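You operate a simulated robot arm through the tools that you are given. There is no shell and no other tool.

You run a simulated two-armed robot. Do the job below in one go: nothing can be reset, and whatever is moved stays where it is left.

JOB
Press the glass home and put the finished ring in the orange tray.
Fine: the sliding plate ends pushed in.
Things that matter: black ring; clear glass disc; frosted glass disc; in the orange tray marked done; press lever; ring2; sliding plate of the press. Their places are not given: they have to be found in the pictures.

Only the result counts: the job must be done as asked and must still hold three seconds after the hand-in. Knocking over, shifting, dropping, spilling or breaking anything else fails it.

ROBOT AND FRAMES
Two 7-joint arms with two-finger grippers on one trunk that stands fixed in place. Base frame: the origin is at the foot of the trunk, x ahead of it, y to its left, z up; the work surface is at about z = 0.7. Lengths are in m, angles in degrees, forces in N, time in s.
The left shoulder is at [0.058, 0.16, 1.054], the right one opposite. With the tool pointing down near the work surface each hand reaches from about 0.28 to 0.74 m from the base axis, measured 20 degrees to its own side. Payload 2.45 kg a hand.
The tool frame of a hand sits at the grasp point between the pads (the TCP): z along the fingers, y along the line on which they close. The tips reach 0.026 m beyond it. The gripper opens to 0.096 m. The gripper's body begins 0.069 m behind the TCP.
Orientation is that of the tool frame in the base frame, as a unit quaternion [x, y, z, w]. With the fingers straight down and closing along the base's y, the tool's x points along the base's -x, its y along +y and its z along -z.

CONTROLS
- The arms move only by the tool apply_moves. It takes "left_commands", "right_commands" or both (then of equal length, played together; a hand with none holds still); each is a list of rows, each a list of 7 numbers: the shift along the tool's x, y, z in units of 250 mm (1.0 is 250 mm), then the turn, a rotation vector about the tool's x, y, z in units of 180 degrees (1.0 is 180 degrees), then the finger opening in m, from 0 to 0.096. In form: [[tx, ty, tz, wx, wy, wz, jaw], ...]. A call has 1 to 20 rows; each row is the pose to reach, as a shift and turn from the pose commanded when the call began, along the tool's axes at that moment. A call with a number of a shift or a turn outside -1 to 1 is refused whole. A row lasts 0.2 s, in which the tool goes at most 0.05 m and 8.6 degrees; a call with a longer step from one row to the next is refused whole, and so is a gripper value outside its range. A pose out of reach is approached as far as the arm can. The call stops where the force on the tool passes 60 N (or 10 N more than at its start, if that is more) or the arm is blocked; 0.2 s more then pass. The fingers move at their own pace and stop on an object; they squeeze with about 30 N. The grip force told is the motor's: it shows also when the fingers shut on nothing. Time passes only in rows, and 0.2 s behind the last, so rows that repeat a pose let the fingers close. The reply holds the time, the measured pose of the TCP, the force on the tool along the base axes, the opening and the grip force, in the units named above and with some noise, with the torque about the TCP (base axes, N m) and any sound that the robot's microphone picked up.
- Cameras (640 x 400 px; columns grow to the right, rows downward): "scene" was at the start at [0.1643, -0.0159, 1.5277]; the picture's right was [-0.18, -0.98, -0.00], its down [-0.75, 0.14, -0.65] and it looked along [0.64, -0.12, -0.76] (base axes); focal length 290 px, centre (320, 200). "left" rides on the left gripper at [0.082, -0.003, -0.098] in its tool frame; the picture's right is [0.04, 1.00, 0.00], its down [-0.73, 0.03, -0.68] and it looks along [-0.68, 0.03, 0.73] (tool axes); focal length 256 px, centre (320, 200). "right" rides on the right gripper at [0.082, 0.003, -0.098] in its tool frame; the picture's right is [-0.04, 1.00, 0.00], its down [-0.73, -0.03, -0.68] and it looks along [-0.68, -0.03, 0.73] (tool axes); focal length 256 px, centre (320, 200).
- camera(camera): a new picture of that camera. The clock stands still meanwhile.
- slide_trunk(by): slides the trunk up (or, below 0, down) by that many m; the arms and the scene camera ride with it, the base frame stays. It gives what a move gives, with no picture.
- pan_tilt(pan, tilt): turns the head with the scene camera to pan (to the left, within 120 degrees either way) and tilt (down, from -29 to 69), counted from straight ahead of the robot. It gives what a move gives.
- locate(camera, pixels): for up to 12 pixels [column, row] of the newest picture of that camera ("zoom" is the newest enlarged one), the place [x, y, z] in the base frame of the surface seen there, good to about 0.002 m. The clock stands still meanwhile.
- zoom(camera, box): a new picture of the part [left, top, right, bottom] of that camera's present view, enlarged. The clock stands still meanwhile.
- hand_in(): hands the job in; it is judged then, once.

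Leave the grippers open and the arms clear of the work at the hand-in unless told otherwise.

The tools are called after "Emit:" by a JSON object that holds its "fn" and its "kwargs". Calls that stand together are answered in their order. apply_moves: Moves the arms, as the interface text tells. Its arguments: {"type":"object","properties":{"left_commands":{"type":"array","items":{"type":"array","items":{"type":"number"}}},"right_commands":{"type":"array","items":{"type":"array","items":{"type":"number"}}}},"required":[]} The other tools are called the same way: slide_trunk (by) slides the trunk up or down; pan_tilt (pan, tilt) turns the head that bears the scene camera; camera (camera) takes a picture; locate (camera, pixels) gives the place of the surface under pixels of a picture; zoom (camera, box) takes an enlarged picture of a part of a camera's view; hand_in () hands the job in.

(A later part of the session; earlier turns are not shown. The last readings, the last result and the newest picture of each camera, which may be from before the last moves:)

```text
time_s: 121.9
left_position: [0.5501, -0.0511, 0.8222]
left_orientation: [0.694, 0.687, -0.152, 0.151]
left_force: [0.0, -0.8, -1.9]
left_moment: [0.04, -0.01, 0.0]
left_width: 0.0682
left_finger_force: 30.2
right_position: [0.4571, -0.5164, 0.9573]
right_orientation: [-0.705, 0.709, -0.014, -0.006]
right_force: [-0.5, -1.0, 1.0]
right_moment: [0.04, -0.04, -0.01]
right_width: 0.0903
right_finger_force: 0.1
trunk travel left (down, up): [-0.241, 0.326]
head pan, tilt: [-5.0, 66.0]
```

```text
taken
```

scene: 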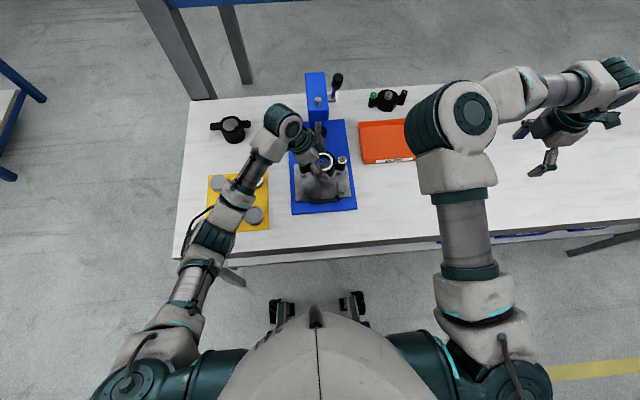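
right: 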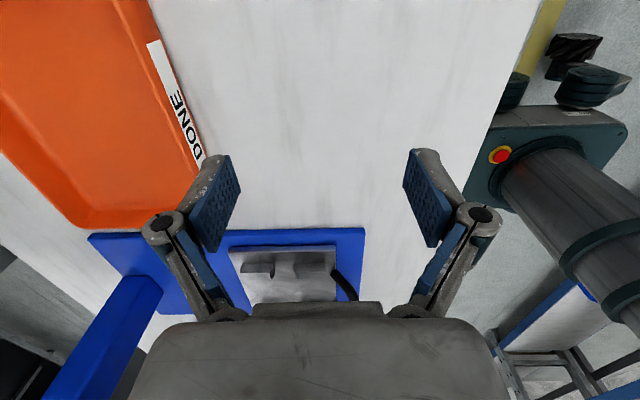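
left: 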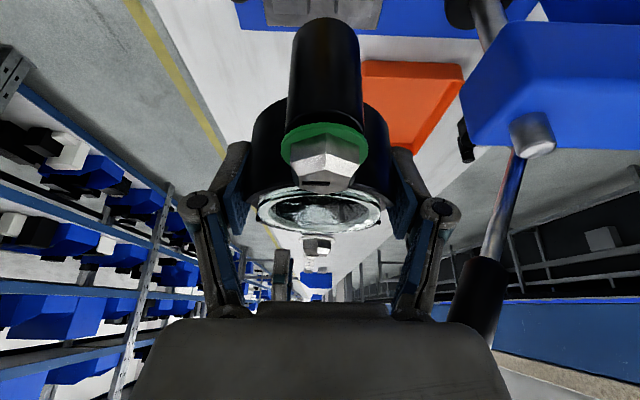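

Now carry the ring right, at constant height (ring bottom ≈ 0.795), to above (0.54,-0.235).

Emit:
{"fn": "apply_moves", "kwargs": {"left_commands": [[-0.133, -0.008, 0.062, 0, 0, 0, 0.05], [-0.267, -0.016, 0.124, 0, 0, 0, 0.05], [-0.4, -0.024, 0.187, 0, 0, 0, 0.05], [-0.534, -0.032, 0.249, 0, 0, 0, 0.05], [-0.667, -0.04, 0.311, 0, 0, 0, 0.05], [-0.667, -0.04, 0.311, 0, 0, 0, 0.05]]}}

Emit:
{"fn": "camera", "kwargs": {"camera": "scene"}}

Emit:
{"fn": "camera", "kwargs": {"camera": "left"}}

```text
time_s: 123.3
left_position: [0.5393, -0.2349, 0.8198]
left_orientation: [0.694, 0.687, -0.153, 0.15]
left_force: [-0.6, 0.9, -2.2]
left_moment: [0.01, 0.02, 0.0]
left_width: 0.0682
left_finger_force: 30.3
right_position: [0.4565, -0.5143, 0.9576]
right_orientation: [-0.704, 0.71, -0.016, -0.007]
right_force: [0.1, -0.5, -0.2]
right_moment: [0.0, 0.0, 0.04]
right_width: 0.09
right_finger_force: 0.0
trunk travel left (down, up): [-0.241, 0.326]
head pan, tilt: [-5.0, 66.0]
```

```text
taken
```

scene: 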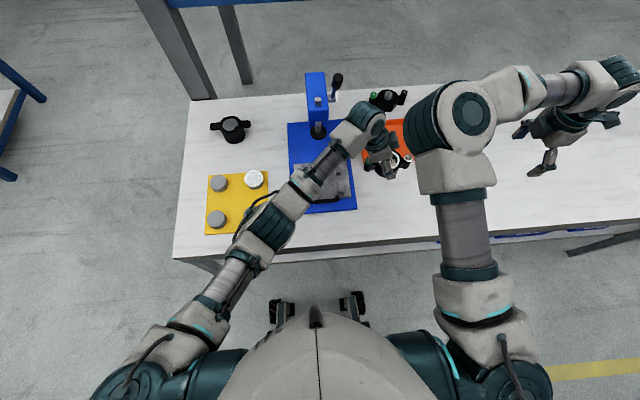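

```text
taken
```

left: 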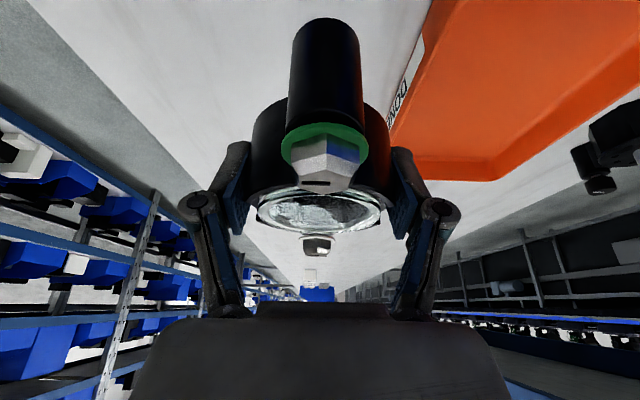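

Ring is above the free table spot, clear of the tray's front edge. Lowering to the table (contact expected at TCP z ≈ 0.727), slow at the end.

Emit:
{"fn": "apply_moves", "kwargs": {"left_commands": [[0.04, 0, 0.087, 0, 0, 0, 0.05], [0.08, 0, 0.174, 0, 0, 0, 0.05], [0.12, 0, 0.26, 0, 0, 0, 0.05], [0.14, 0, 0.302, 0, 0, 0, 0.05], [0.152, 0, 0.328, 0, 0, 0, 0.05]]}}

Emit:
{"fn": "camera", "kwargs": {"camera": "left"}}

Emit:
{"fn": "zoom", "kwargs": {"camera": "scene", "box": [330, 90, 430, 190]}}

```text
time_s: 124.5
left_position: [0.5399, -0.2338, 0.7295]
left_orientation: [0.693, 0.688, -0.153, 0.152]
left_force: [0.2, 0.2, -1.6]
left_moment: [0.01, 0.01, 0.01]
left_width: 0.0682
left_finger_force: 30.5
right_position: [0.4565, -0.5147, 0.9578]
right_orientation: [-0.704, 0.71, -0.015, -0.007]
right_force: [-0.5, -0.1, 0.3]
right_moment: [-0.01, -0.02, -0.04]
right_width: 0.09
right_finger_force: 0.1
trunk travel left (down, up): [-0.241, 0.326]
head pan, tilt: [-5.0, 66.0]
```

```text
taken
```

left: 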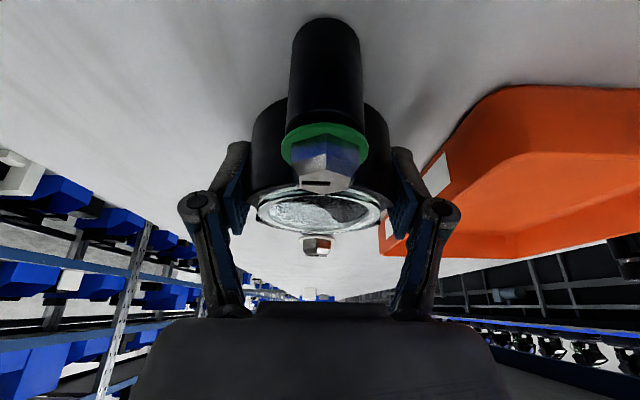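

```text
4.00 times, centred on (380, 140) of scene
```

zoom: 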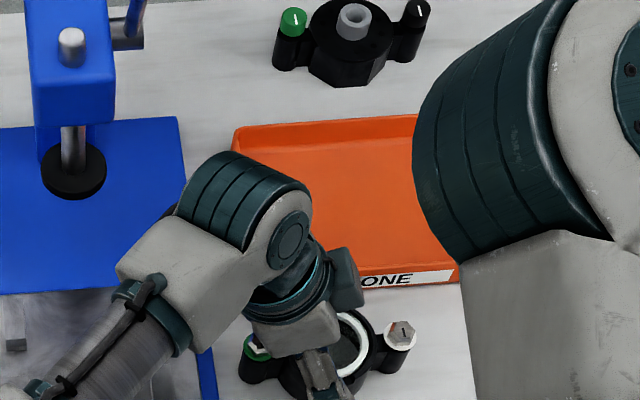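

Just above the table still (weight on the hand). Down 3 mm more to touch.

Emit:
{"fn": "apply_moves", "kwargs": {"left_commands": [[0.0025, 0, 0.0055, 0, 0, 0, 0.05], [0.005, 0, 0.0109, 0, 0, 0, 0.05], [0.005, 0, 0.0109, 0, 0, 0, 0.05]]}}

```text
time_s: 125.3
left_position: [0.5398, -0.2343, 0.7271]
left_orientation: [0.693, 0.688, -0.153, 0.152]
left_force: [1.0, 0.4, 1.3]
left_moment: [0.16, -0.02, -0.02]
left_width: 0.0685
left_finger_force: 30.0
right_position: [0.4567, -0.5146, 0.9595]
right_orientation: [-0.705, 0.709, -0.015, -0.006]
right_force: [-0.2, 0.4, -0.5]
right_moment: [-0.02, 0.03, 0.02]
right_width: 0.0902
right_finger_force: 0.1
trunk travel left (down, up): [-0.241, 0.326]
head pan, tilt: [-5.0, 66.0]
```

Contact (force changed from -1.6 to +1.3 N). Open the fingers gently to 0.082.

Emit:
{"fn": "apply_moves", "kwargs": {"left_commands": [[0, 0, 0, 0, 0, 0, 0.07], [0, 0, 0, 0, 0, 0, 0.076], [0, 0, 0, 0, 0, 0, 0.082], [0, 0, 0, 0, 0, 0, 0.082]]}}

Emit:
{"fn": "camera", "kwargs": {"camera": "left"}}

```text
time_s: 126.3
left_position: [0.5396, -0.2341, 0.7265]
left_orientation: [0.693, 0.688, -0.153, 0.152]
left_force: [-0.5, -0.7, -0.8]
left_moment: [0.01, -0.02, -0.01]
left_width: 0.0821
left_finger_force: 0.1
right_position: [0.4559, -0.5142, 0.9586]
right_orientation: [-0.704, 0.71, -0.016, -0.007]
right_force: [-0.1, 0.3, -0.7]
right_moment: [0.0, 0.01, -0.02]
right_width: 0.0901
right_finger_force: 0.1
trunk travel left (down, up): [-0.241, 0.326]
head pan, tilt: [-5.0, 66.0]
```

```text
taken
```

left: 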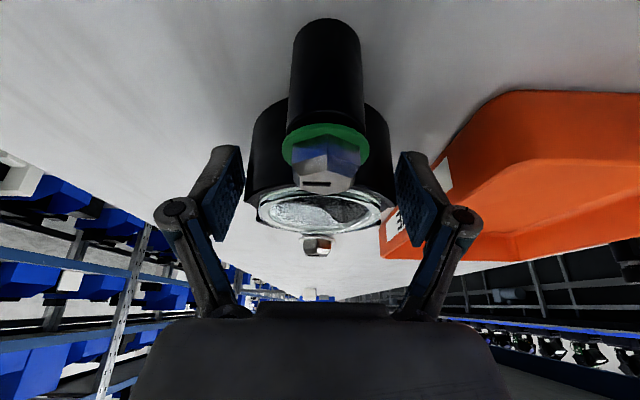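

Released; the ring stands on the table. Left hand goes straight up 10 cm and then away to the left.

Emit:
{"fn": "apply_moves", "kwargs": {"left_commands": [[-0.042, 0, -0.09, 0, 0, 0, 0.082], [-0.085, 0, -0.181, 0, 0, 0, 0.082], [-0.127, 0, -0.272, 0, 0, 0, 0.082], [-0.169, 0, -0.3625, 0, 0, 0, 0.082], [-0.018, 0, -0.433, 0, 0, 0, 0.082], [0.133, 0, -0.503, 0, 0, 0, 0.082], [0.284, 0, -0.574, 0, 0, 0, 0.082], [0.435, 0, -0.644, 0, 0, 0, 0.082], [0.586, 0, -0.715, 0, 0, 0, 0.082], [0.737, 0, -0.785, 0, 0, 0, 0.082]]}}

Emit:
{"fn": "camera", "kwargs": {"camera": "scene"}}

Emit:
{"fn": "camera", "kwargs": {"camera": "right"}}

```text
time_s: 128.5
left_position: [0.5406, 0.0186, 0.8266]
left_orientation: [0.695, 0.686, -0.154, 0.152]
left_force: [1.2, -0.4, -0.5]
left_moment: [-0.02, -0.01, 0.02]
left_width: 0.0817
left_finger_force: 0.2
right_position: [0.456, -0.5139, 0.9589]
right_orientation: [-0.704, 0.71, -0.015, -0.008]
right_force: [0.4, 0.5, 0.1]
right_moment: [0.01, 0.01, 0.0]
right_width: 0.0902
right_finger_force: 0.1
trunk travel left (down, up): [-0.241, 0.326]
head pan, tilt: [-5.0, 66.0]
```

```text
taken
```

scene: 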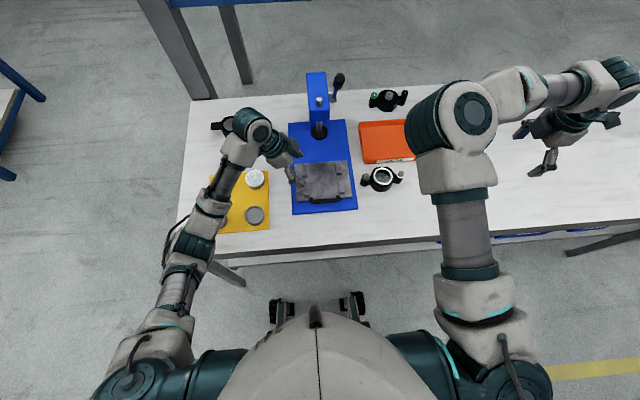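

```text
taken
```

right: 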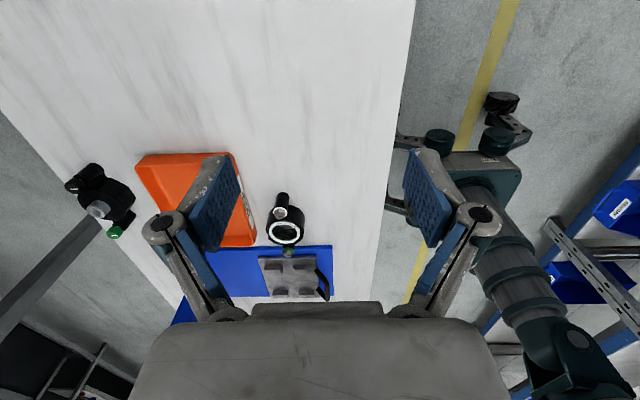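

The ring stands by itself on the table near (380,178), nothing disturbed. I'll measure it for the right hand's grasp.

Emit:
{"fn": "zoom", "kwargs": {"camera": "scene", "box": [340, 105, 440, 205]}}

Emit:
{"fn": "locate", "kwargs": {"camera": "zoom", "pixels": [[318, 255], [290, 290], [335, 290], [318, 300], [242, 297], [394, 272], [265, 295], [365, 285], [160, 90], [290, 205], [140, 90], [318, 345]]}}

```text
4.00 times, centred on (390, 155) of scene
```

zoom: 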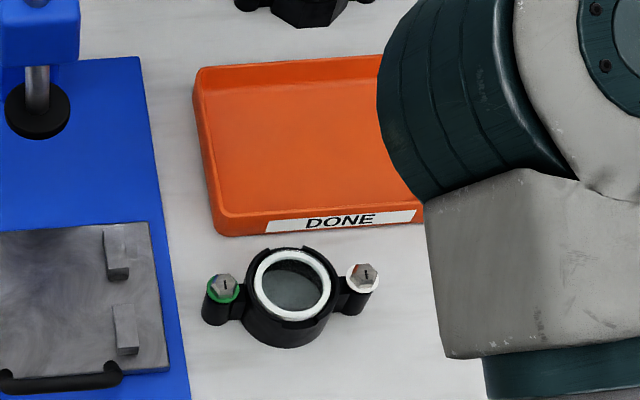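

```text
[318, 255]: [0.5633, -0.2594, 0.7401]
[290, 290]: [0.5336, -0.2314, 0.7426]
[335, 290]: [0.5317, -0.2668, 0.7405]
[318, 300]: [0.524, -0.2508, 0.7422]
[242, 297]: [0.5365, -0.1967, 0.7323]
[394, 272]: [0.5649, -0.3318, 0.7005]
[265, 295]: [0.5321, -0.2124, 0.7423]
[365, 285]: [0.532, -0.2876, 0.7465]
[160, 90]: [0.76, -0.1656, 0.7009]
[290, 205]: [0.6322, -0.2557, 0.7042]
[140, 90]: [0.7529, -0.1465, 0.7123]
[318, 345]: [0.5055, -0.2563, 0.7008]
```

Emit:
{"fn": "locate", "kwargs": {"camera": "zoom", "pixels": [[223, 287], [365, 275], [293, 254], [293, 318], [258, 287], [328, 284], [293, 262], [293, 310], [215, 170], [400, 165], [230, 225], [412, 213]]}}

Emit:
{"fn": "zoom", "kwargs": {"camera": "right", "box": [240, 180, 340, 270]}}

```text
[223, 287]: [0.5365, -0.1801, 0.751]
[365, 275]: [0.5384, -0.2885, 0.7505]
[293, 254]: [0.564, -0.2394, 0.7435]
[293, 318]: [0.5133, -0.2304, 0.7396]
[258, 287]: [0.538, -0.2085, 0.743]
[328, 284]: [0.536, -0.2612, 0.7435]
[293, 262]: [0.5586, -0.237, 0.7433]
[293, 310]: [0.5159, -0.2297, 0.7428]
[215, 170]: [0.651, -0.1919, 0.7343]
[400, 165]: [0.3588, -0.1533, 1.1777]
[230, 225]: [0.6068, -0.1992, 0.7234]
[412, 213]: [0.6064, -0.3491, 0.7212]
```

```text
4.44 times, centred on (290, 225) of right
```

zoom: 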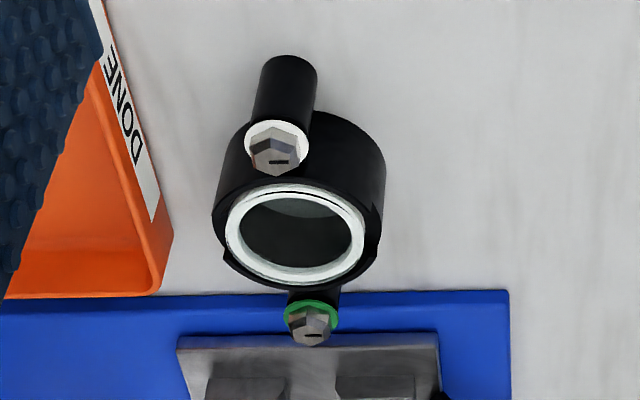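

Ring centre (0.5375,-0.234), posts along y. The right hand will come in with a 12° sideways tilt and fingers closing along x. First to (0.52,-0.32,0.88).

Emit:
{"fn": "apply_moves", "kwargs": {"right_commands": [[-0.155, -0.051, 0.063, 0, -0.0155, 0, 0.09], [-0.31, -0.102, 0.126, 0, -0.031, 0, 0.09], [-0.466, -0.154, 0.188, 0, -0.046, 0, 0.09], [-0.62, -0.205, 0.251, 0, -0.062, 0, 0.09], [-0.776, -0.256, 0.314, 0, -0.0773, 0, 0.09]]}}

Emit:
{"fn": "camera", "kwargs": {"camera": "right"}}

Emit:
{"fn": "camera", "kwargs": {"camera": "scene"}}

```text
time_s: 129.7
left_position: [0.5401, 0.0165, 0.8255]
left_orientation: [0.693, 0.687, -0.154, 0.151]
left_force: [0.0, 0.2, -0.2]
left_moment: [0.0, 0.03, 0.03]
left_width: 0.082
left_finger_force: 0.1
right_position: [0.5241, -0.3225, 0.8729]
right_orientation: [-0.701, 0.705, 0.071, 0.079]
right_force: [-0.3, -0.9, -1.0]
right_moment: [-0.01, 0.02, 0.02]
right_width: 0.0899
right_finger_force: 0.0
trunk travel left (down, up): [-0.241, 0.326]
head pan, tilt: [-5.0, 66.0]
```

```text
taken
```

right: 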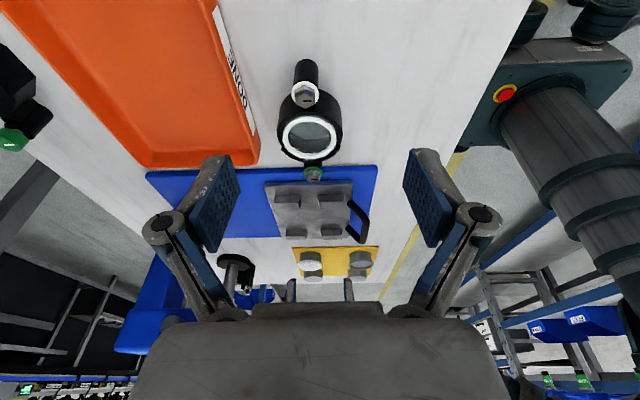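

```text
taken
```

scene: 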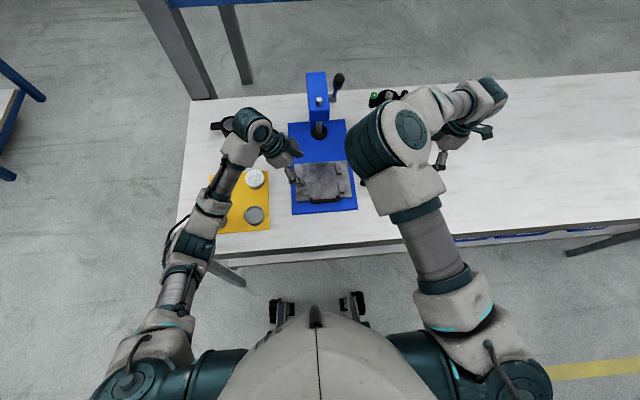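

Right hand is tilted as planned with the ring in view at (310,125). Move above it at z 0.83.

Emit:
{"fn": "apply_moves", "kwargs": {"right_commands": [[-0.1, -0.018, 0.08, 0, 0, 0, 0.09], [-0.2, -0.036, 0.16, 0, 0, 0, 0.09], [-0.308, -0.054, 0.242, 0, 0, 0, 0.09], [-0.308, -0.054, 0.242, 0, 0, 0, 0.09]]}}

Emit:
{"fn": "camera", "kwargs": {"camera": "right"}}

Emit:
{"fn": "zoom", "kwargs": {"camera": "right", "box": [230, 0, 410, 180]}}

```text
time_s: 130.7
left_position: [0.54, 0.0175, 0.8258]
left_orientation: [0.694, 0.687, -0.153, 0.151]
left_force: [-0.7, -0.7, -1.0]
left_moment: [0.03, 0.01, -0.04]
left_width: 0.082
left_finger_force: 0.1
right_position: [0.5378, -0.2363, 0.8297]
right_orientation: [-0.701, 0.705, 0.07, 0.079]
right_force: [0.1, 0.6, -0.7]
right_moment: [-0.03, 0.03, -0.03]
right_width: 0.0898
right_finger_force: 0.0
trunk travel left (down, up): [-0.241, 0.326]
head pan, tilt: [-5.0, 66.0]
```

```text
taken
```

right: 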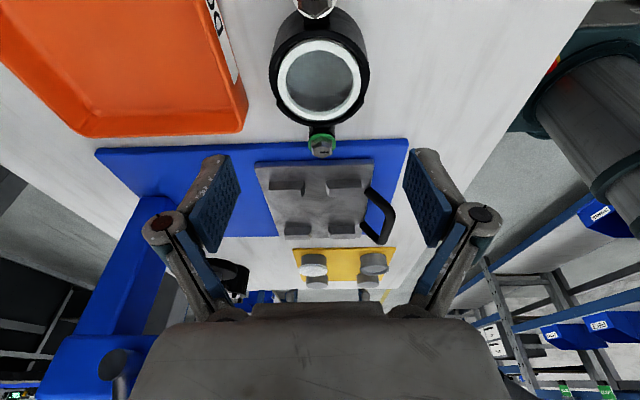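

```text
2.22 times, centred on (320, 90) of right
```

zoom: 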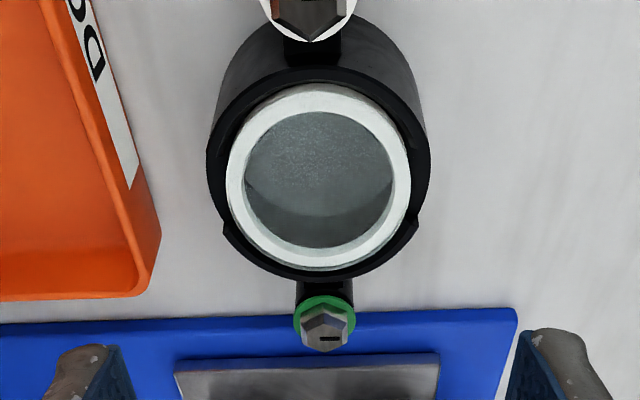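

Perfectly centred over the ring. Descend to z 0.727 with fingers at 0.084.

Emit:
{"fn": "apply_moves", "kwargs": {"right_commands": [[0.016, 0.001, 0.08, 0, 0, 0, 0.084], [0.032, 0.002, 0.161, 0, 0, 0, 0.084], [0.047, 0.003, 0.242, 0, 0, 0, 0.084], [0.063, 0.004, 0.322, 0, 0, 0, 0.084], [0.079, 0.004, 0.403, 0, 0, 0, 0.084], [0.079, 0.004, 0.403, 0, 0, 0, 0.084]]}}

Emit:
{"fn": "camera", "kwargs": {"camera": "right"}}

```text
time_s: 132.1
left_position: [0.5401, 0.0167, 0.8265]
left_orientation: [0.693, 0.687, -0.154, 0.152]
left_force: [0.0, -0.2, -0.4]
left_moment: [-0.02, -0.02, -0.01]
left_width: 0.0818
left_finger_force: 0.1
right_position: [0.5374, -0.233, 0.7285]
right_orientation: [-0.7, 0.706, 0.068, 0.078]
right_force: [0.3, -0.5, 0.7]
right_moment: [-0.02, -0.01, 0.01]
right_width: 0.084
right_finger_force: 0.1
trunk travel left (down, up): [-0.241, 0.326]
head pan, tilt: [-5.0, 66.0]
```

```text
taken
```

right: 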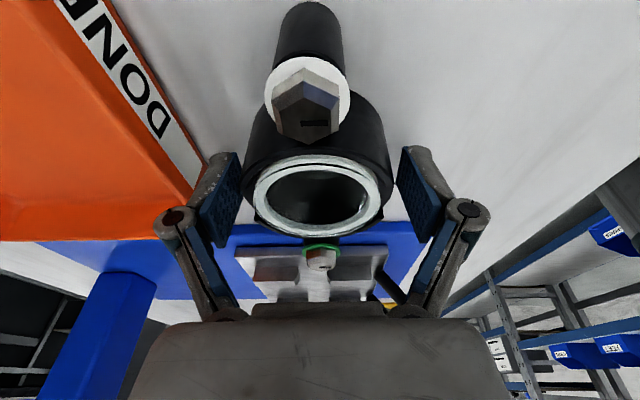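

Ring between the fingers, tray untouched. Close on it.

Emit:
{"fn": "apply_moves", "kwargs": {"right_commands": [[0, 0, 0, 0, 0, 0, 0.076], [0, 0, 0, 0, 0, 0, 0.07], [0, 0, 0, 0, 0, 0, 0.06], [0, 0, 0, 0, 0, 0, 0.05], [0, 0, 0, 0, 0, 0, 0.05]]}}

```text
time_s: 133.3
left_position: [0.5396, 0.0179, 0.8272]
left_orientation: [0.694, 0.687, -0.153, 0.151]
left_force: [0.2, 0.4, 0.1]
left_moment: [-0.01, -0.04, -0.02]
left_width: 0.082
left_finger_force: 0.2
right_position: [0.5385, -0.2333, 0.7294]
right_orientation: [-0.701, 0.705, 0.07, 0.079]
right_force: [0.7, 0.6, 0.9]
right_moment: [0.03, -0.11, 0.02]
right_width: 0.0683
right_finger_force: 30.2
trunk travel left (down, up): [-0.241, 0.326]
head pan, tilt: [-5.0, 66.0]
```

Held (0.0683 m, 30 N). Lift straight up 10 cm.

Emit:
{"fn": "apply_moves", "kwargs": {"right_commands": [[-0.021, -0.001, -0.098, 0, 0, 0, 0.05], [-0.042, -0.002, -0.196, 0, 0, 0, 0.05], [-0.063, -0.003, -0.293, 0, 0, 0, 0.05], [-0.084, -0.004, -0.391, 0, 0, 0, 0.05]]}}

Emit:
{"fn": "camera", "kwargs": {"camera": "right"}}

Emit:
{"fn": "camera", "kwargs": {"camera": "scene"}}

```text
time_s: 134.3
left_position: [0.5392, 0.0186, 0.8263]
left_orientation: [0.693, 0.688, -0.153, 0.152]
left_force: [-0.1, 0.1, -1.6]
left_moment: [0.02, -0.05, 0.0]
left_width: 0.0822
left_finger_force: 0.1
right_position: [0.5375, -0.2325, 0.8296]
right_orientation: [-0.701, 0.706, 0.069, 0.079]
right_force: [-0.9, 0.4, -1.4]
right_moment: [-0.01, -0.05, 0.0]
right_width: 0.0684
right_finger_force: 29.8
trunk travel left (down, up): [-0.241, 0.326]
head pan, tilt: [-5.0, 66.0]
```

```text
taken
```

right: 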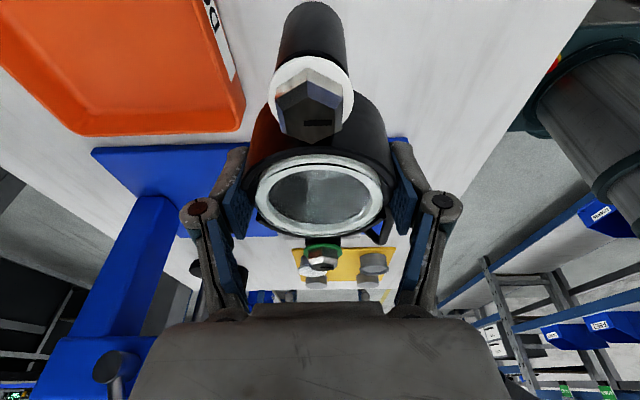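

```text
taken
```

scene: 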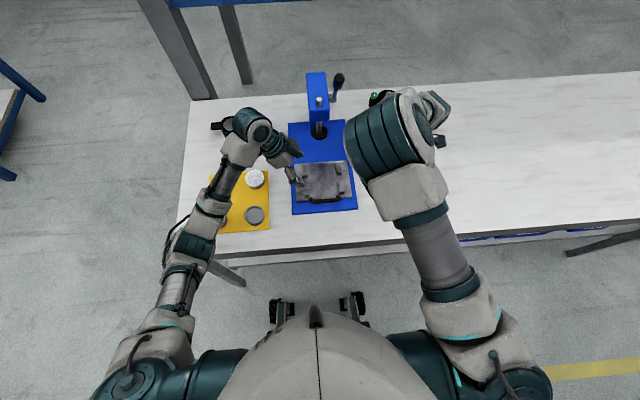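

Ring secure in the right hand. Next: carry it over the tray to (0.672,-0.285) at this height, and at the same time raise the left hand 12 cm (so I can lower the trunk for the final descent).

Emit:
{"fn": "apply_moves", "kwargs": {"left_commands": [[-0.051, 0, -0.109, 0, 0, 0, 0.082], [-0.101, 0, -0.218, 0, 0, 0, 0.082], [-0.152, 0, -0.326, 0, 0, 0, 0.082], [-0.203, 0, -0.435, 0, 0, 0, 0.082], [-0.203, 0, -0.435, 0, 0, 0, 0.082]], "right_commands": [[0.051, -0.135, -0.01, 0, 0, 0, 0.05], [0.101, -0.27, -0.019, 0, 0, 0, 0.05], [0.152, -0.404, -0.029, 0, 0, 0, 0.05], [0.203, -0.539, -0.038, 0, 0, 0, 0.05], [0.203, -0.539, -0.038, 0, 0, 0, 0.05]]}}

Emit:
{"fn": "camera", "kwargs": {"camera": "right"}}

Emit:
{"fn": "camera", "kwargs": {"camera": "scene"}}

```text
time_s: 135.5
left_position: [0.5414, 0.0149, 0.9474]
left_orientation: [0.693, 0.687, -0.154, 0.152]
left_force: [-0.9, -0.1, 0.2]
left_moment: [0.02, -0.05, 0.02]
left_width: 0.082
left_finger_force: 0.0
right_position: [0.6732, -0.2863, 0.8269]
right_orientation: [-0.701, 0.706, 0.07, 0.079]
right_force: [0.3, 0.7, -1.1]
right_moment: [0.01, -0.04, 0.0]
right_width: 0.068
right_finger_force: 30.6
trunk travel left (down, up): [-0.241, 0.326]
head pan, tilt: [-5.0, 66.0]
```

```text
taken
```

right: 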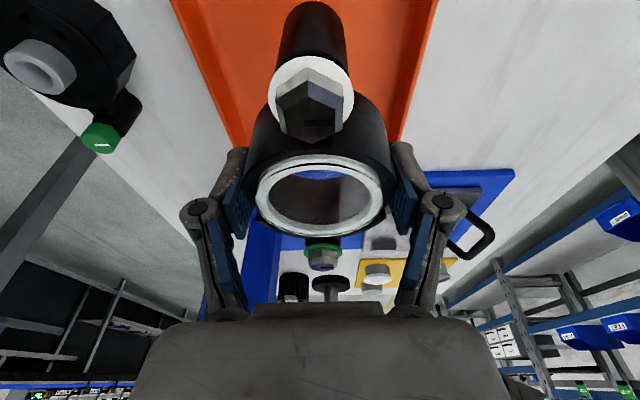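

```text
taken
```

scene: 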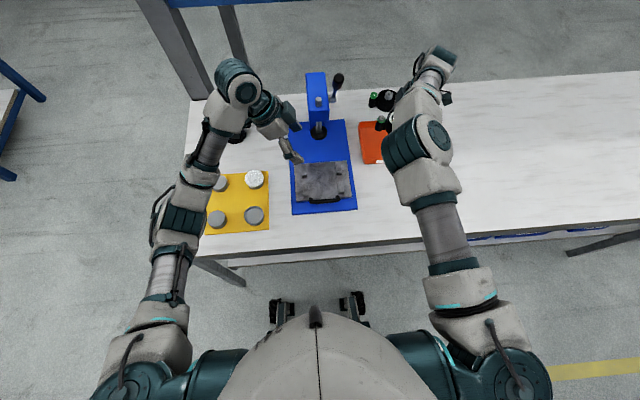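

Ring is over the tray. I'll check the tray's inner limits relative to the ring from this camera before lowering.

Emit:
{"fn": "locate", "kwargs": {"camera": "right", "pixels": [[190, 20], [205, 50], [225, 80], [400, 100], [412, 60], [425, 20], [235, 120], [390, 30], [215, 20], [260, 20], [380, 60], [300, 180]]}}

Emit:
{"fn": "zoom", "kwargs": {"camera": "scene", "box": [340, 70, 440, 190]}}

```text
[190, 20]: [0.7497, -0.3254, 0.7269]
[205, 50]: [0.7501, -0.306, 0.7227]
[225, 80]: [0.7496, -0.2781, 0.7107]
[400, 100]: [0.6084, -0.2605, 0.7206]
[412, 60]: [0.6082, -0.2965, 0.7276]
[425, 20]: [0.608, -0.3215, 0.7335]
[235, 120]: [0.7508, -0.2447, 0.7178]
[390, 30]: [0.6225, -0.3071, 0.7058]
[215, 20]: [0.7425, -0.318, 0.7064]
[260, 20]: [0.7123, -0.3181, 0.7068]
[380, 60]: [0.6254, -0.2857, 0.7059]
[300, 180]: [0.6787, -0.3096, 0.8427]
```

```text
3.33 times, centred on (390, 130) of scene
```

zoom: 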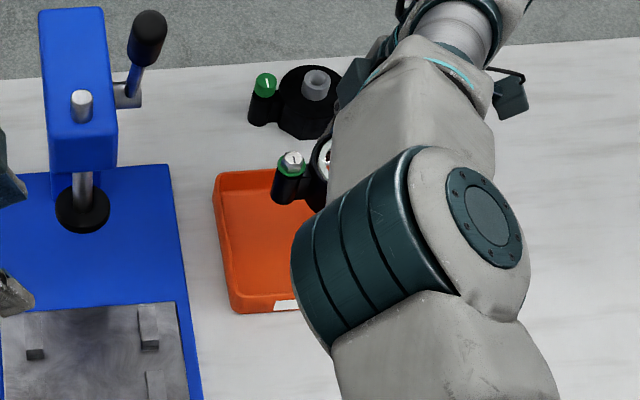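

Tray inside spans x 0.62–0.745 and y ≈ -0.205…-0.375, floor z 0.706. I'll shift the ring 9 mm further in x to centre it, then lower with the trunk (pure vertical) by 8 cm.

Emit:
{"fn": "apply_moves", "kwargs": {"right_commands": [[0, -0.018, 0, 0, 0, 0, 0.05], [0, -0.036, 0, 0, 0, 0, 0.05], [0, -0.036, 0, 0, 0, 0, 0.05]]}}

```text
time_s: 136.3
left_position: [0.5418, 0.0161, 0.9453]
left_orientation: [0.693, 0.688, -0.153, 0.152]
left_force: [0.3, -0.5, -0.6]
left_moment: [-0.04, 0.0, -0.01]
left_width: 0.0821
left_finger_force: 0.0
right_position: [0.6828, -0.2873, 0.8284]
right_orientation: [-0.701, 0.705, 0.07, 0.078]
right_force: [0.2, 0.0, -1.8]
right_moment: [0.02, -0.01, 0.01]
right_width: 0.0683
right_finger_force: 30.1
trunk travel left (down, up): [-0.241, 0.326]
head pan, tilt: [-5.0, 66.0]
```

Right hand is at (0.683,-0.287,0.828), no reach problem. Lower the trunk 0.08 m.

Emit:
{"fn": "slide_trunk", "kwargs": {"by": -0.08}}

Emit:
{"fn": "camera", "kwargs": {"camera": "right"}}

Emit:
{"fn": "camera", "kwargs": {"camera": "scene"}}

```text
time_s: 137.5
left_position: [0.5406, 0.0169, 0.8696]
left_orientation: [0.694, 0.687, -0.153, 0.152]
left_force: [-0.2, -0.1, -0.3]
left_moment: [0.01, 0.0, 0.02]
left_width: 0.0819
left_finger_force: 0.0
right_position: [0.6826, -0.286, 0.7503]
right_orientation: [-0.702, 0.704, 0.068, 0.08]
right_force: [-0.5, -0.7, -1.9]
right_moment: [-0.03, 0.03, -0.01]
right_width: 0.0682
right_finger_force: 29.6
trunk travel left (down, up): [-0.161, 0.406]
head pan, tilt: [-5.0, 66.0]
```

```text
taken
```

right: 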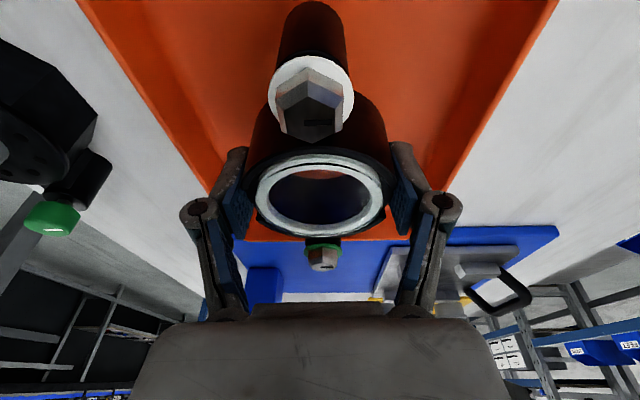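

```text
taken
```

scene: 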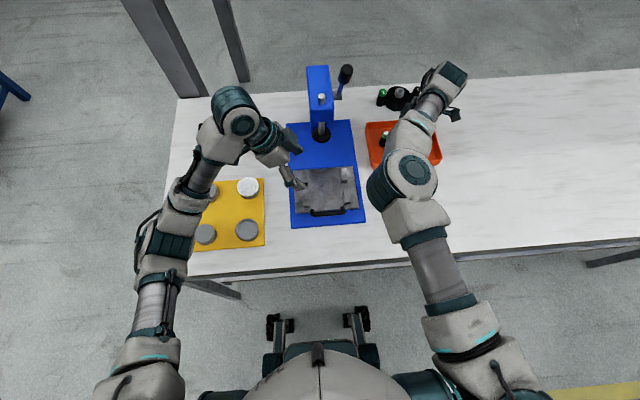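

The ring is inside the tray walls, ~15 mm above the floor. Lower 13 mm more.

Emit:
{"fn": "slide_trunk", "kwargs": {"by": -0.013}}

```text
time_s: 138.1
left_position: [0.5419, 0.0171, 0.8549]
left_orientation: [0.694, 0.687, -0.153, 0.152]
left_force: [0.0, -0.3, 0.4]
left_moment: [-0.02, -0.01, 0.03]
left_width: 0.0817
left_finger_force: 0.0
right_position: [0.6815, -0.2855, 0.7348]
right_orientation: [-0.701, 0.705, 0.07, 0.078]
right_force: [0.3, 0.3, -1.5]
right_moment: [0.02, -0.01, 0.03]
right_width: 0.0687
right_finger_force: 29.7
trunk travel left (down, up): [-0.148, 0.419]
head pan, tilt: [-5.0, 66.0]
```

Emit:
{"fn": "slide_trunk", "kwargs": {"by": -0.003}}

Emit:
{"fn": "camera", "kwargs": {"camera": "right"}}

```text
time_s: 138.6
left_position: [0.54, 0.0162, 0.8508]
left_orientation: [0.693, 0.688, -0.154, 0.152]
left_force: [-1.0, 0.0, -0.6]
left_moment: [-0.05, -0.01, -0.02]
left_width: 0.0821
left_finger_force: 0.1
right_position: [0.6818, -0.2863, 0.7329]
right_orientation: [-0.701, 0.705, 0.068, 0.079]
right_force: [0.6, -1.0, 3.1]
right_moment: [-0.03, 0.23, 0.03]
right_width: 0.0683
right_finger_force: 29.7
trunk travel left (down, up): [-0.145, 0.422]
head pan, tilt: [-5.0, 66.0]
```

```text
taken
```

right: 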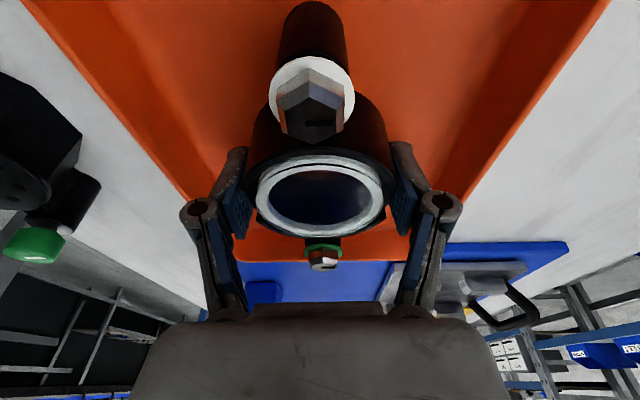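

Touchdown (force changed from -1.5 to +3.1 N). Open the fingers slowly to 0.08.

Emit:
{"fn": "apply_moves", "kwargs": {"right_commands": [[0, 0, 0, 0, 0, 0, 0.07], [0, 0, 0, 0, 0, 0, 0.074], [0, 0, 0, 0, 0, 0, 0.08], [0, 0, 0, 0, 0, 0, 0.08]]}}

Emit:
{"fn": "camera", "kwargs": {"camera": "right"}}

```text
time_s: 139.6
left_position: [0.5412, 0.0173, 0.8517]
left_orientation: [0.694, 0.687, -0.153, 0.152]
left_force: [0.5, -0.2, 0.0]
left_moment: [0.0, -0.03, 0.02]
left_width: 0.0823
left_finger_force: 0.0
right_position: [0.6814, -0.285, 0.7332]
right_orientation: [-0.701, 0.706, 0.069, 0.078]
right_force: [0.5, 0.9, 0.6]
right_moment: [-0.04, 0.03, 0.02]
right_width: 0.08
right_finger_force: 0.0
trunk travel left (down, up): [-0.145, 0.422]
head pan, tilt: [-5.0, 66.0]
```

```text
taken
```

right: 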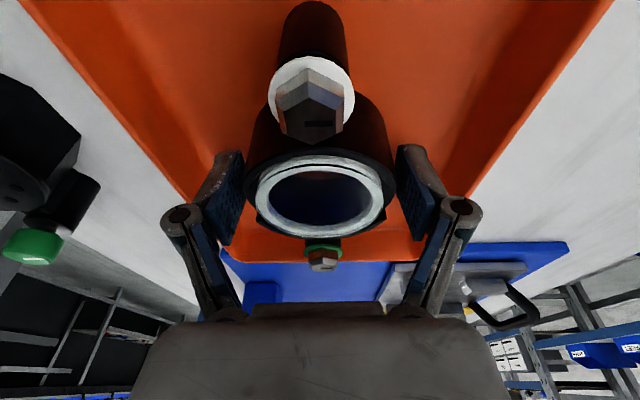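

The ring stands free in the tray. I'll lift straight up with the trunk, 0.15 m.

Emit:
{"fn": "slide_trunk", "kwargs": {"by": 0.15}}

Emit:
{"fn": "camera", "kwargs": {"camera": "right"}}

Emit:
{"fn": "camera", "kwargs": {"camera": "scene"}}

```text
time_s: 141.4
left_position: [0.5422, 0.0159, 0.9999]
left_orientation: [0.694, 0.687, -0.154, 0.151]
left_force: [0.2, 0.0, -1.1]
left_moment: [-0.01, -0.01, 0.01]
left_width: 0.0819
left_finger_force: 0.1
right_position: [0.6832, -0.286, 0.8803]
right_orientation: [-0.701, 0.705, 0.071, 0.078]
right_force: [0.0, -0.5, -0.5]
right_moment: [-0.03, 0.01, -0.02]
right_width: 0.08
right_finger_force: 0.1
trunk travel left (down, up): [-0.295, 0.272]
head pan, tilt: [-5.0, 66.0]
```

```text
taken
```

right: 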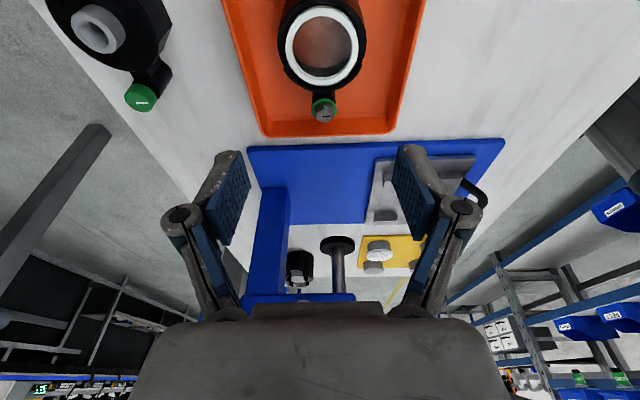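

```text
taken
```

scene: 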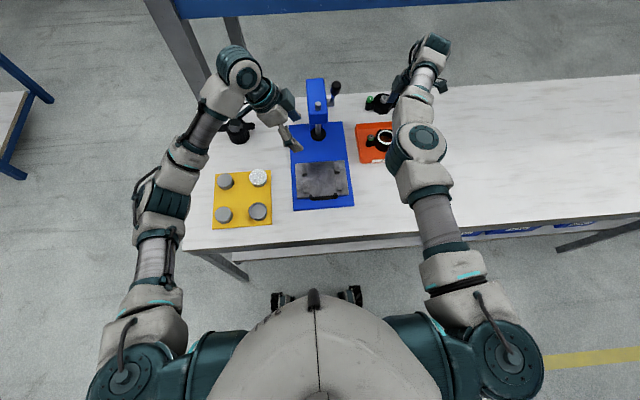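

The ring is in the tray. I'll look closely at it and its glass once more.

Emit:
{"fn": "zoom", "kwargs": {"camera": "right", "box": [250, 0, 400, 130]}}

Emit:
{"fn": "locate", "kwargs": {"camera": "zoom", "pixels": [[310, 120], [310, 200], [190, 120], [425, 120], [165, 150], [450, 150], [310, 240], [315, 330], [240, 120], [370, 120], [170, 200], [450, 200]]}}

```text
3.08 times, centred on (325, 65) of right
```

zoom: 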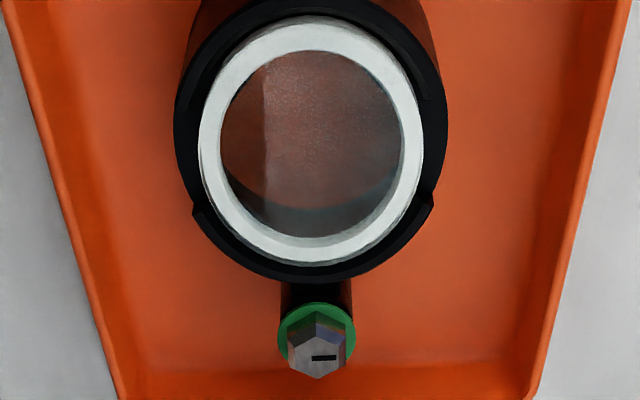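

```text
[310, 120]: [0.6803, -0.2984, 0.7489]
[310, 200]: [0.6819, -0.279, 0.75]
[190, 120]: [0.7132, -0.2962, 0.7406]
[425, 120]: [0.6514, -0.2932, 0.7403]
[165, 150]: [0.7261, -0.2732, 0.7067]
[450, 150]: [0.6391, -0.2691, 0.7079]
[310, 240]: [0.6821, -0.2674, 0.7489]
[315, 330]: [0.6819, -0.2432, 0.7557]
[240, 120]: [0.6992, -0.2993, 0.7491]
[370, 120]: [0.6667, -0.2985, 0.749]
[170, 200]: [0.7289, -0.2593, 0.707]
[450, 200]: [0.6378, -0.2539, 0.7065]
```

The ring rests level in the tray and the glass lies flush on its white seat with no gap. Remaining: push the sliding plate back in. I'll measure the handle's present position.

Emit:
{"fn": "zoom", "kwargs": {"camera": "scene", "box": [270, 110, 370, 220]}}

Emit:
{"fn": "locate", "kwargs": {"camera": "zoom", "pixels": [[325, 310], [300, 312], [350, 308], [272, 312], [372, 302], [325, 316], [190, 190], [415, 185], [325, 200], [200, 355], [445, 345], [230, 300]]}}

```text
3.64 times, centred on (320, 165) of scene
```

zoom: 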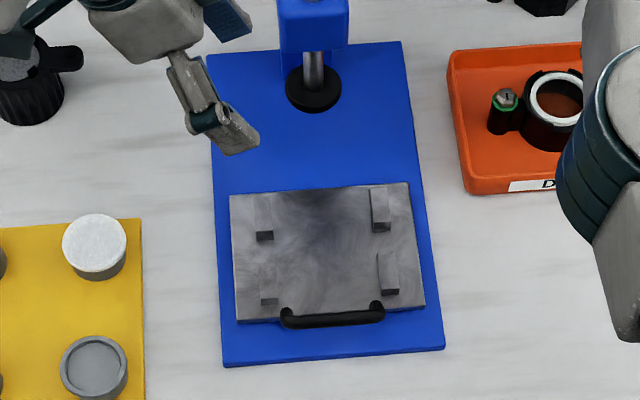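

```text
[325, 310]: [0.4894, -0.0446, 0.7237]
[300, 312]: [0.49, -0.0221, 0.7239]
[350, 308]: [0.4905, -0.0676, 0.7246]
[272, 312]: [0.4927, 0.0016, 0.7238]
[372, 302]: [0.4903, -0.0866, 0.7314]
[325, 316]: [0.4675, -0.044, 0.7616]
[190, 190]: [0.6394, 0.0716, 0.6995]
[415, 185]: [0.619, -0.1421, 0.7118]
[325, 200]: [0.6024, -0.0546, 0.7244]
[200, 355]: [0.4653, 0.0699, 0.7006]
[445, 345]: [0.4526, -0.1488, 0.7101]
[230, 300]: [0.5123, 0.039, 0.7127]
```

Plate front edge is at x ≈ 0.486 and the bar at about (0.4645,-0.047,0.757), i.e. 12 cm out. The left hand, fingers closed, goes in front of the bar: first to (0.44,-0.05,0.90).

Emit:
{"fn": "apply_moves", "kwargs": {"left_commands": [[-0.018, -0.102, 0.119, 0, 0, 0, 0.05], [-0.035, -0.204, 0.237, 0, 0, 0, 0.02], [-0.053, -0.306, 0.356, 0, 0, 0, 0.0], [-0.07, -0.408, 0.474, 0, 0, 0, 0.0], [-0.07, -0.408, 0.474, 0, 0, 0, 0.0]]}}

Emit:
{"fn": "camera", "kwargs": {"camera": "left"}}

Emit:
{"fn": "camera", "kwargs": {"camera": "scene"}}

```text
time_s: 142.6
left_position: [0.438, -0.0494, 0.9001]
left_orientation: [0.693, 0.688, -0.154, 0.151]
left_force: [-0.3, -0.6, -0.3]
left_moment: [-0.01, -0.02, -0.04]
left_width: 0.0001
left_finger_force: 28.6
right_position: [0.6844, -0.2861, 0.8815]
right_orientation: [-0.7, 0.706, 0.07, 0.079]
right_force: [-0.7, -0.4, -0.4]
right_moment: [-0.01, 0.02, 0.01]
right_width: 0.0802
right_finger_force: 0.2
trunk travel left (down, up): [-0.295, 0.272]
head pan, tilt: [-5.0, 66.0]
```

```text
taken
```

left: 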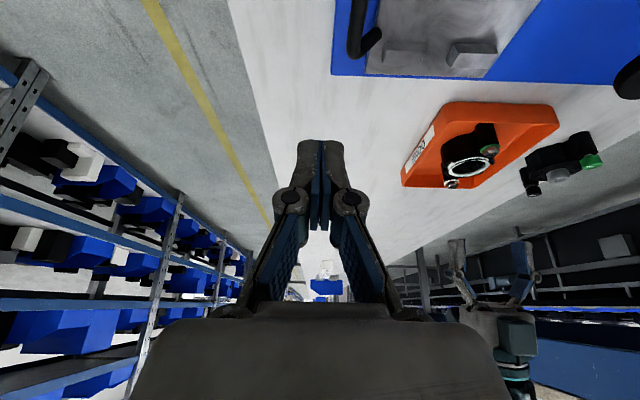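

```text
taken
```

scene: 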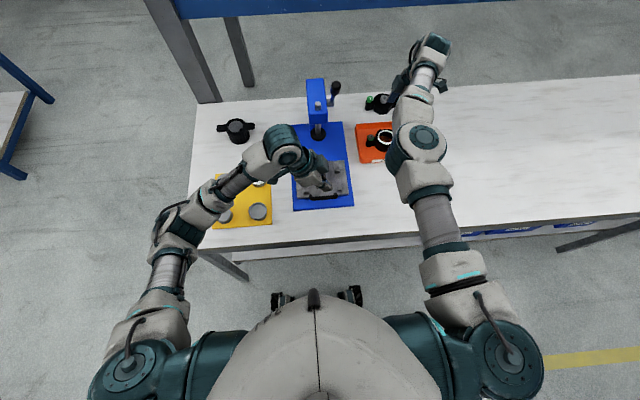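

Good and clear. Lower vertically in front of the bar to z 0.765 (tips ~0.737, above the base).

Emit:
{"fn": "apply_moves", "kwargs": {"left_commands": [[0.057, 0, 0.122, 0, 0, 0, 0.0], [0.114, 0, 0.245, 0, 0, 0, 0.0], [0.171, 0, 0.367, 0, 0, 0, 0.0], [0.228, 0, 0.489, 0, 0, 0, 0.0], [0.228, 0, 0.489, 0, 0, 0, 0.0]]}}

Emit:
{"fn": "camera", "kwargs": {"camera": "left"}}

Emit:
{"fn": "zoom", "kwargs": {"camera": "scene", "box": [270, 110, 370, 220]}}

```text
time_s: 143.8
left_position: [0.4378, -0.0483, 0.765]
left_orientation: [0.693, 0.687, -0.154, 0.152]
left_force: [0.7, 0.1, -0.7]
left_moment: [-0.01, -0.01, -0.01]
left_width: 0.0
left_finger_force: 28.2
right_position: [0.6837, -0.2875, 0.8822]
right_orientation: [-0.701, 0.705, 0.07, 0.079]
right_force: [0.9, -0.2, -0.2]
right_moment: [-0.03, 0.02, 0.03]
right_width: 0.0798
right_finger_force: 0.0
trunk travel left (down, up): [-0.295, 0.272]
head pan, tilt: [-5.0, 66.0]
```

```text
taken
```

left: 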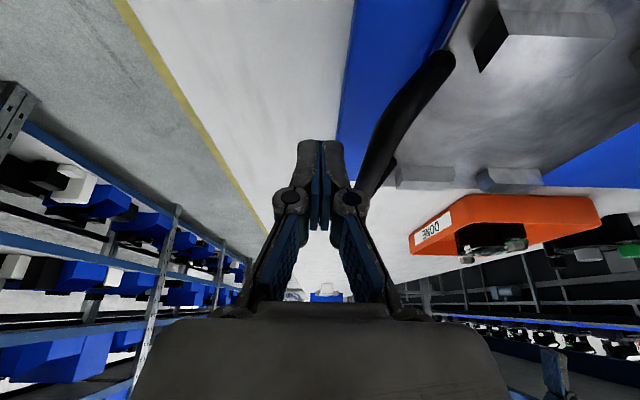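

```text
3.64 times, centred on (320, 165) of scene
```

zoom: 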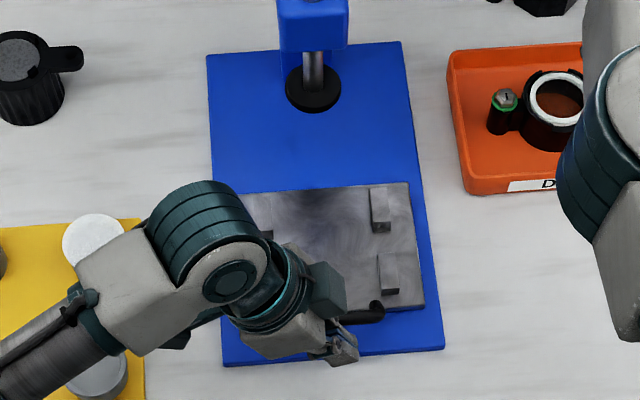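

The fingers are just in front of the bar. Push in +x: first 11.5 cm of travel in even steps.

Emit:
{"fn": "apply_moves", "kwargs": {"left_commands": [[0, 0.07, 0, 0, 0, 0, 0.0], [0, 0.14, 0, 0, 0, 0, 0.0], [0, 0.21, 0, 0, 0, 0, 0.0], [0, 0.28, 0, 0, 0, 0, 0.0], [0, 0.35, 0, 0, 0, 0, 0.0], [0, 0.41, 0, 0, 0, 0, 0.0], [0, 0.46, 0, 0, 0, 0, 0.0]]}}

Emit:
{"fn": "camera", "kwargs": {"camera": "left"}}

Emit:
{"fn": "zoom", "kwargs": {"camera": "scene", "box": [270, 110, 370, 220]}}

```text
time_s: 145.4
left_position: [0.5543, -0.049, 0.7666]
left_orientation: [0.693, 0.688, -0.153, 0.152]
left_force: [-1.4, 0.4, -0.1]
left_moment: [-0.01, 0.03, -0.03]
left_width: 0.0002
left_finger_force: 28.1
right_position: [0.6844, -0.2882, 0.8817]
right_orientation: [-0.701, 0.706, 0.07, 0.079]
right_force: [0.3, 0.1, 0.5]
right_moment: [-0.01, -0.05, 0.02]
right_width: 0.0798
right_finger_force: 0.2
trunk travel left (down, up): [-0.295, 0.272]
head pan, tilt: [-5.0, 66.0]
```

```text
taken
```

left: 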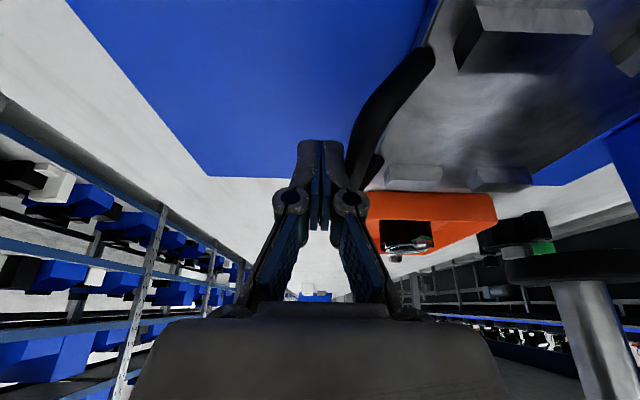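

```text
3.64 times, centred on (320, 165) of scene
```

zoom: 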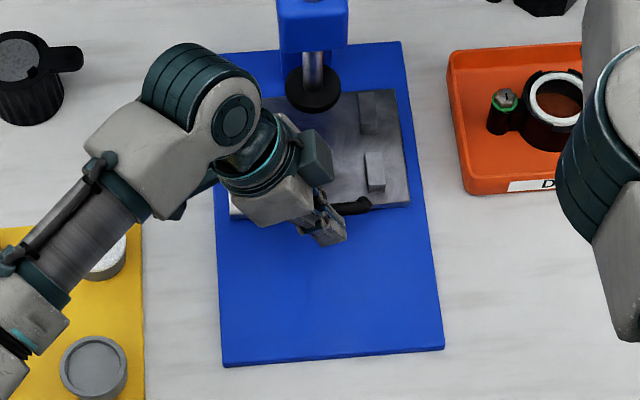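

Nearly home, sliding freely at ~1.4 N. Continue in 4–5 mm steps, watching for the end stop.

Emit:
{"fn": "apply_moves", "kwargs": {"left_commands": [[0, 0.016, 0, 0, 0, 0, 0.0], [0, 0.032, 0, 0, 0, 0, 0.0], [0, 0.048, 0, 0, 0, 0, 0.0]]}}

Emit:
{"fn": "locate", "kwargs": {"camera": "scene", "pixels": [[383, 150]]}}

```text
time_s: 146.2
left_position: [0.5665, -0.0505, 0.766]
left_orientation: [0.694, 0.687, -0.154, 0.151]
left_force: [0.5, 0.3, 1.2]
left_moment: [-0.02, 0.02, 0.02]
left_width: 0.0001
left_finger_force: 28.8
right_position: [0.6839, -0.2881, 0.8824]
right_orientation: [-0.7, 0.706, 0.07, 0.079]
right_force: [0.6, 0.3, 0.1]
right_moment: [0.01, 0.03, -0.01]
right_width: 0.08
right_finger_force: 0.0
trunk travel left (down, up): [-0.295, 0.272]
head pan, tilt: [-5.0, 66.0]
```

```text
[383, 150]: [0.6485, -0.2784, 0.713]
```

Emit:
{"fn": "apply_moves", "kwargs": {"left_commands": [[0, 0.012, 0, 0, 0, 0, 0.0], [0, 0.024, 0, 0, 0, 0, 0.0]]}}

Emit:
{"fn": "zoom", "kwargs": {"camera": "scene", "box": [270, 110, 370, 220]}}

```text
time_s: 146.8
left_position: [0.5667, -0.0497, 0.7657]
left_orientation: [0.694, 0.687, -0.155, 0.15]
left_force: [-28.7, 3.8, -0.1]
left_moment: [0.03, 0.33, 0.24]
left_width: 0.0001
left_finger_force: 29.0
right_position: [0.6799, -0.2854, 0.8848]
right_orientation: [-0.701, 0.705, 0.069, 0.079]
right_force: [-0.2, 0.5, -0.7]
right_moment: [0.0, 0.05, -0.01]
right_width: 0.0799
right_finger_force: 0.1
trunk travel left (down, up): [-0.295, 0.272]
head pan, tilt: [-5.0, 66.0]
```

```text
3.64 times, centred on (320, 165) of scene
```

zoom: 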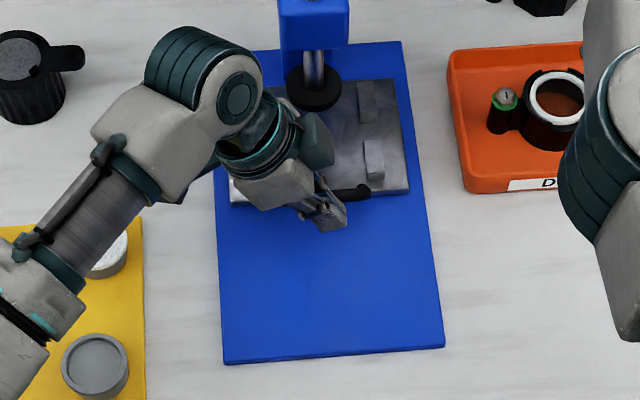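

End stop reached (29 N at x 0.567, bar back at ≈0.583 as at the start). I'll back off 3 cm and lift the left hand up.

Emit:
{"fn": "apply_moves", "kwargs": {"left_commands": [[0, -0.04, 0, 0, 0, 0, 0.0], [0, -0.1, 0, 0, 0, 0, 0.0], [-0.04, -0.14, -0.09, 0, 0, 0, 0.0], [-0.08, -0.14, -0.18, 0, 0, 0, 0.02], [-0.12, -0.14, -0.27, 0, 0, 0, 0.04], [-0.17, -0.14, -0.36, 0, 0, 0, 0.06], [-0.21, -0.14, -0.45, 0, 0, 0, 0.08]]}}

Emit:
{"fn": "camera", "kwargs": {"camera": "scene"}}

Emit:
{"fn": "camera", "kwargs": {"camera": "left"}}

```text
time_s: 148.4
left_position: [0.5363, -0.0496, 0.8904]
left_orientation: [0.694, 0.687, -0.153, 0.151]
left_force: [0.3, -0.1, 0.2]
left_moment: [0.01, 0.01, 0.01]
left_width: 0.0798
left_finger_force: 0.0
right_position: [0.6831, -0.2865, 0.8831]
right_orientation: [-0.701, 0.705, 0.07, 0.078]
right_force: [-0.1, -0.5, 0.1]
right_moment: [0.02, -0.03, 0.02]
right_width: 0.08
right_finger_force: 0.0
trunk travel left (down, up): [-0.295, 0.272]
head pan, tilt: [-5.0, 66.0]
```

```text
taken
```

scene: 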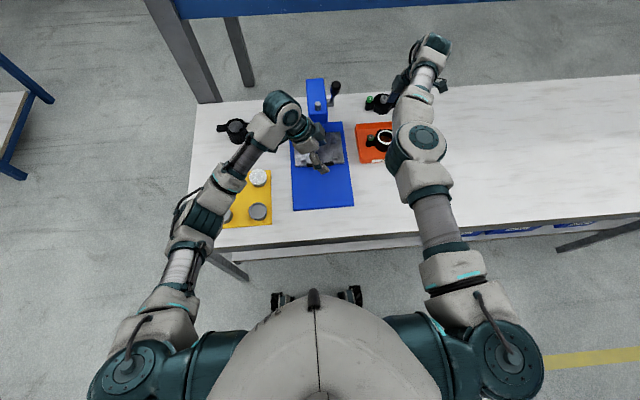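

```text
taken
```

left: 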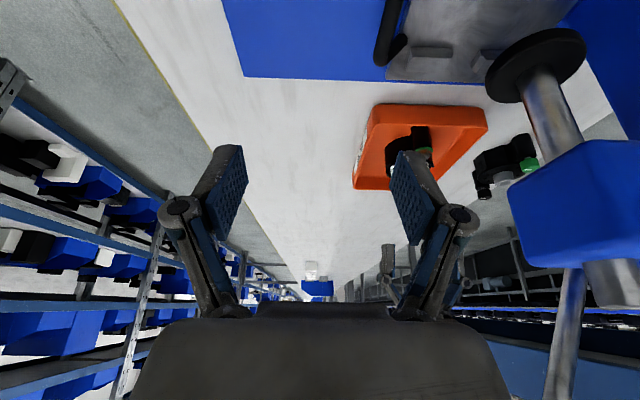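

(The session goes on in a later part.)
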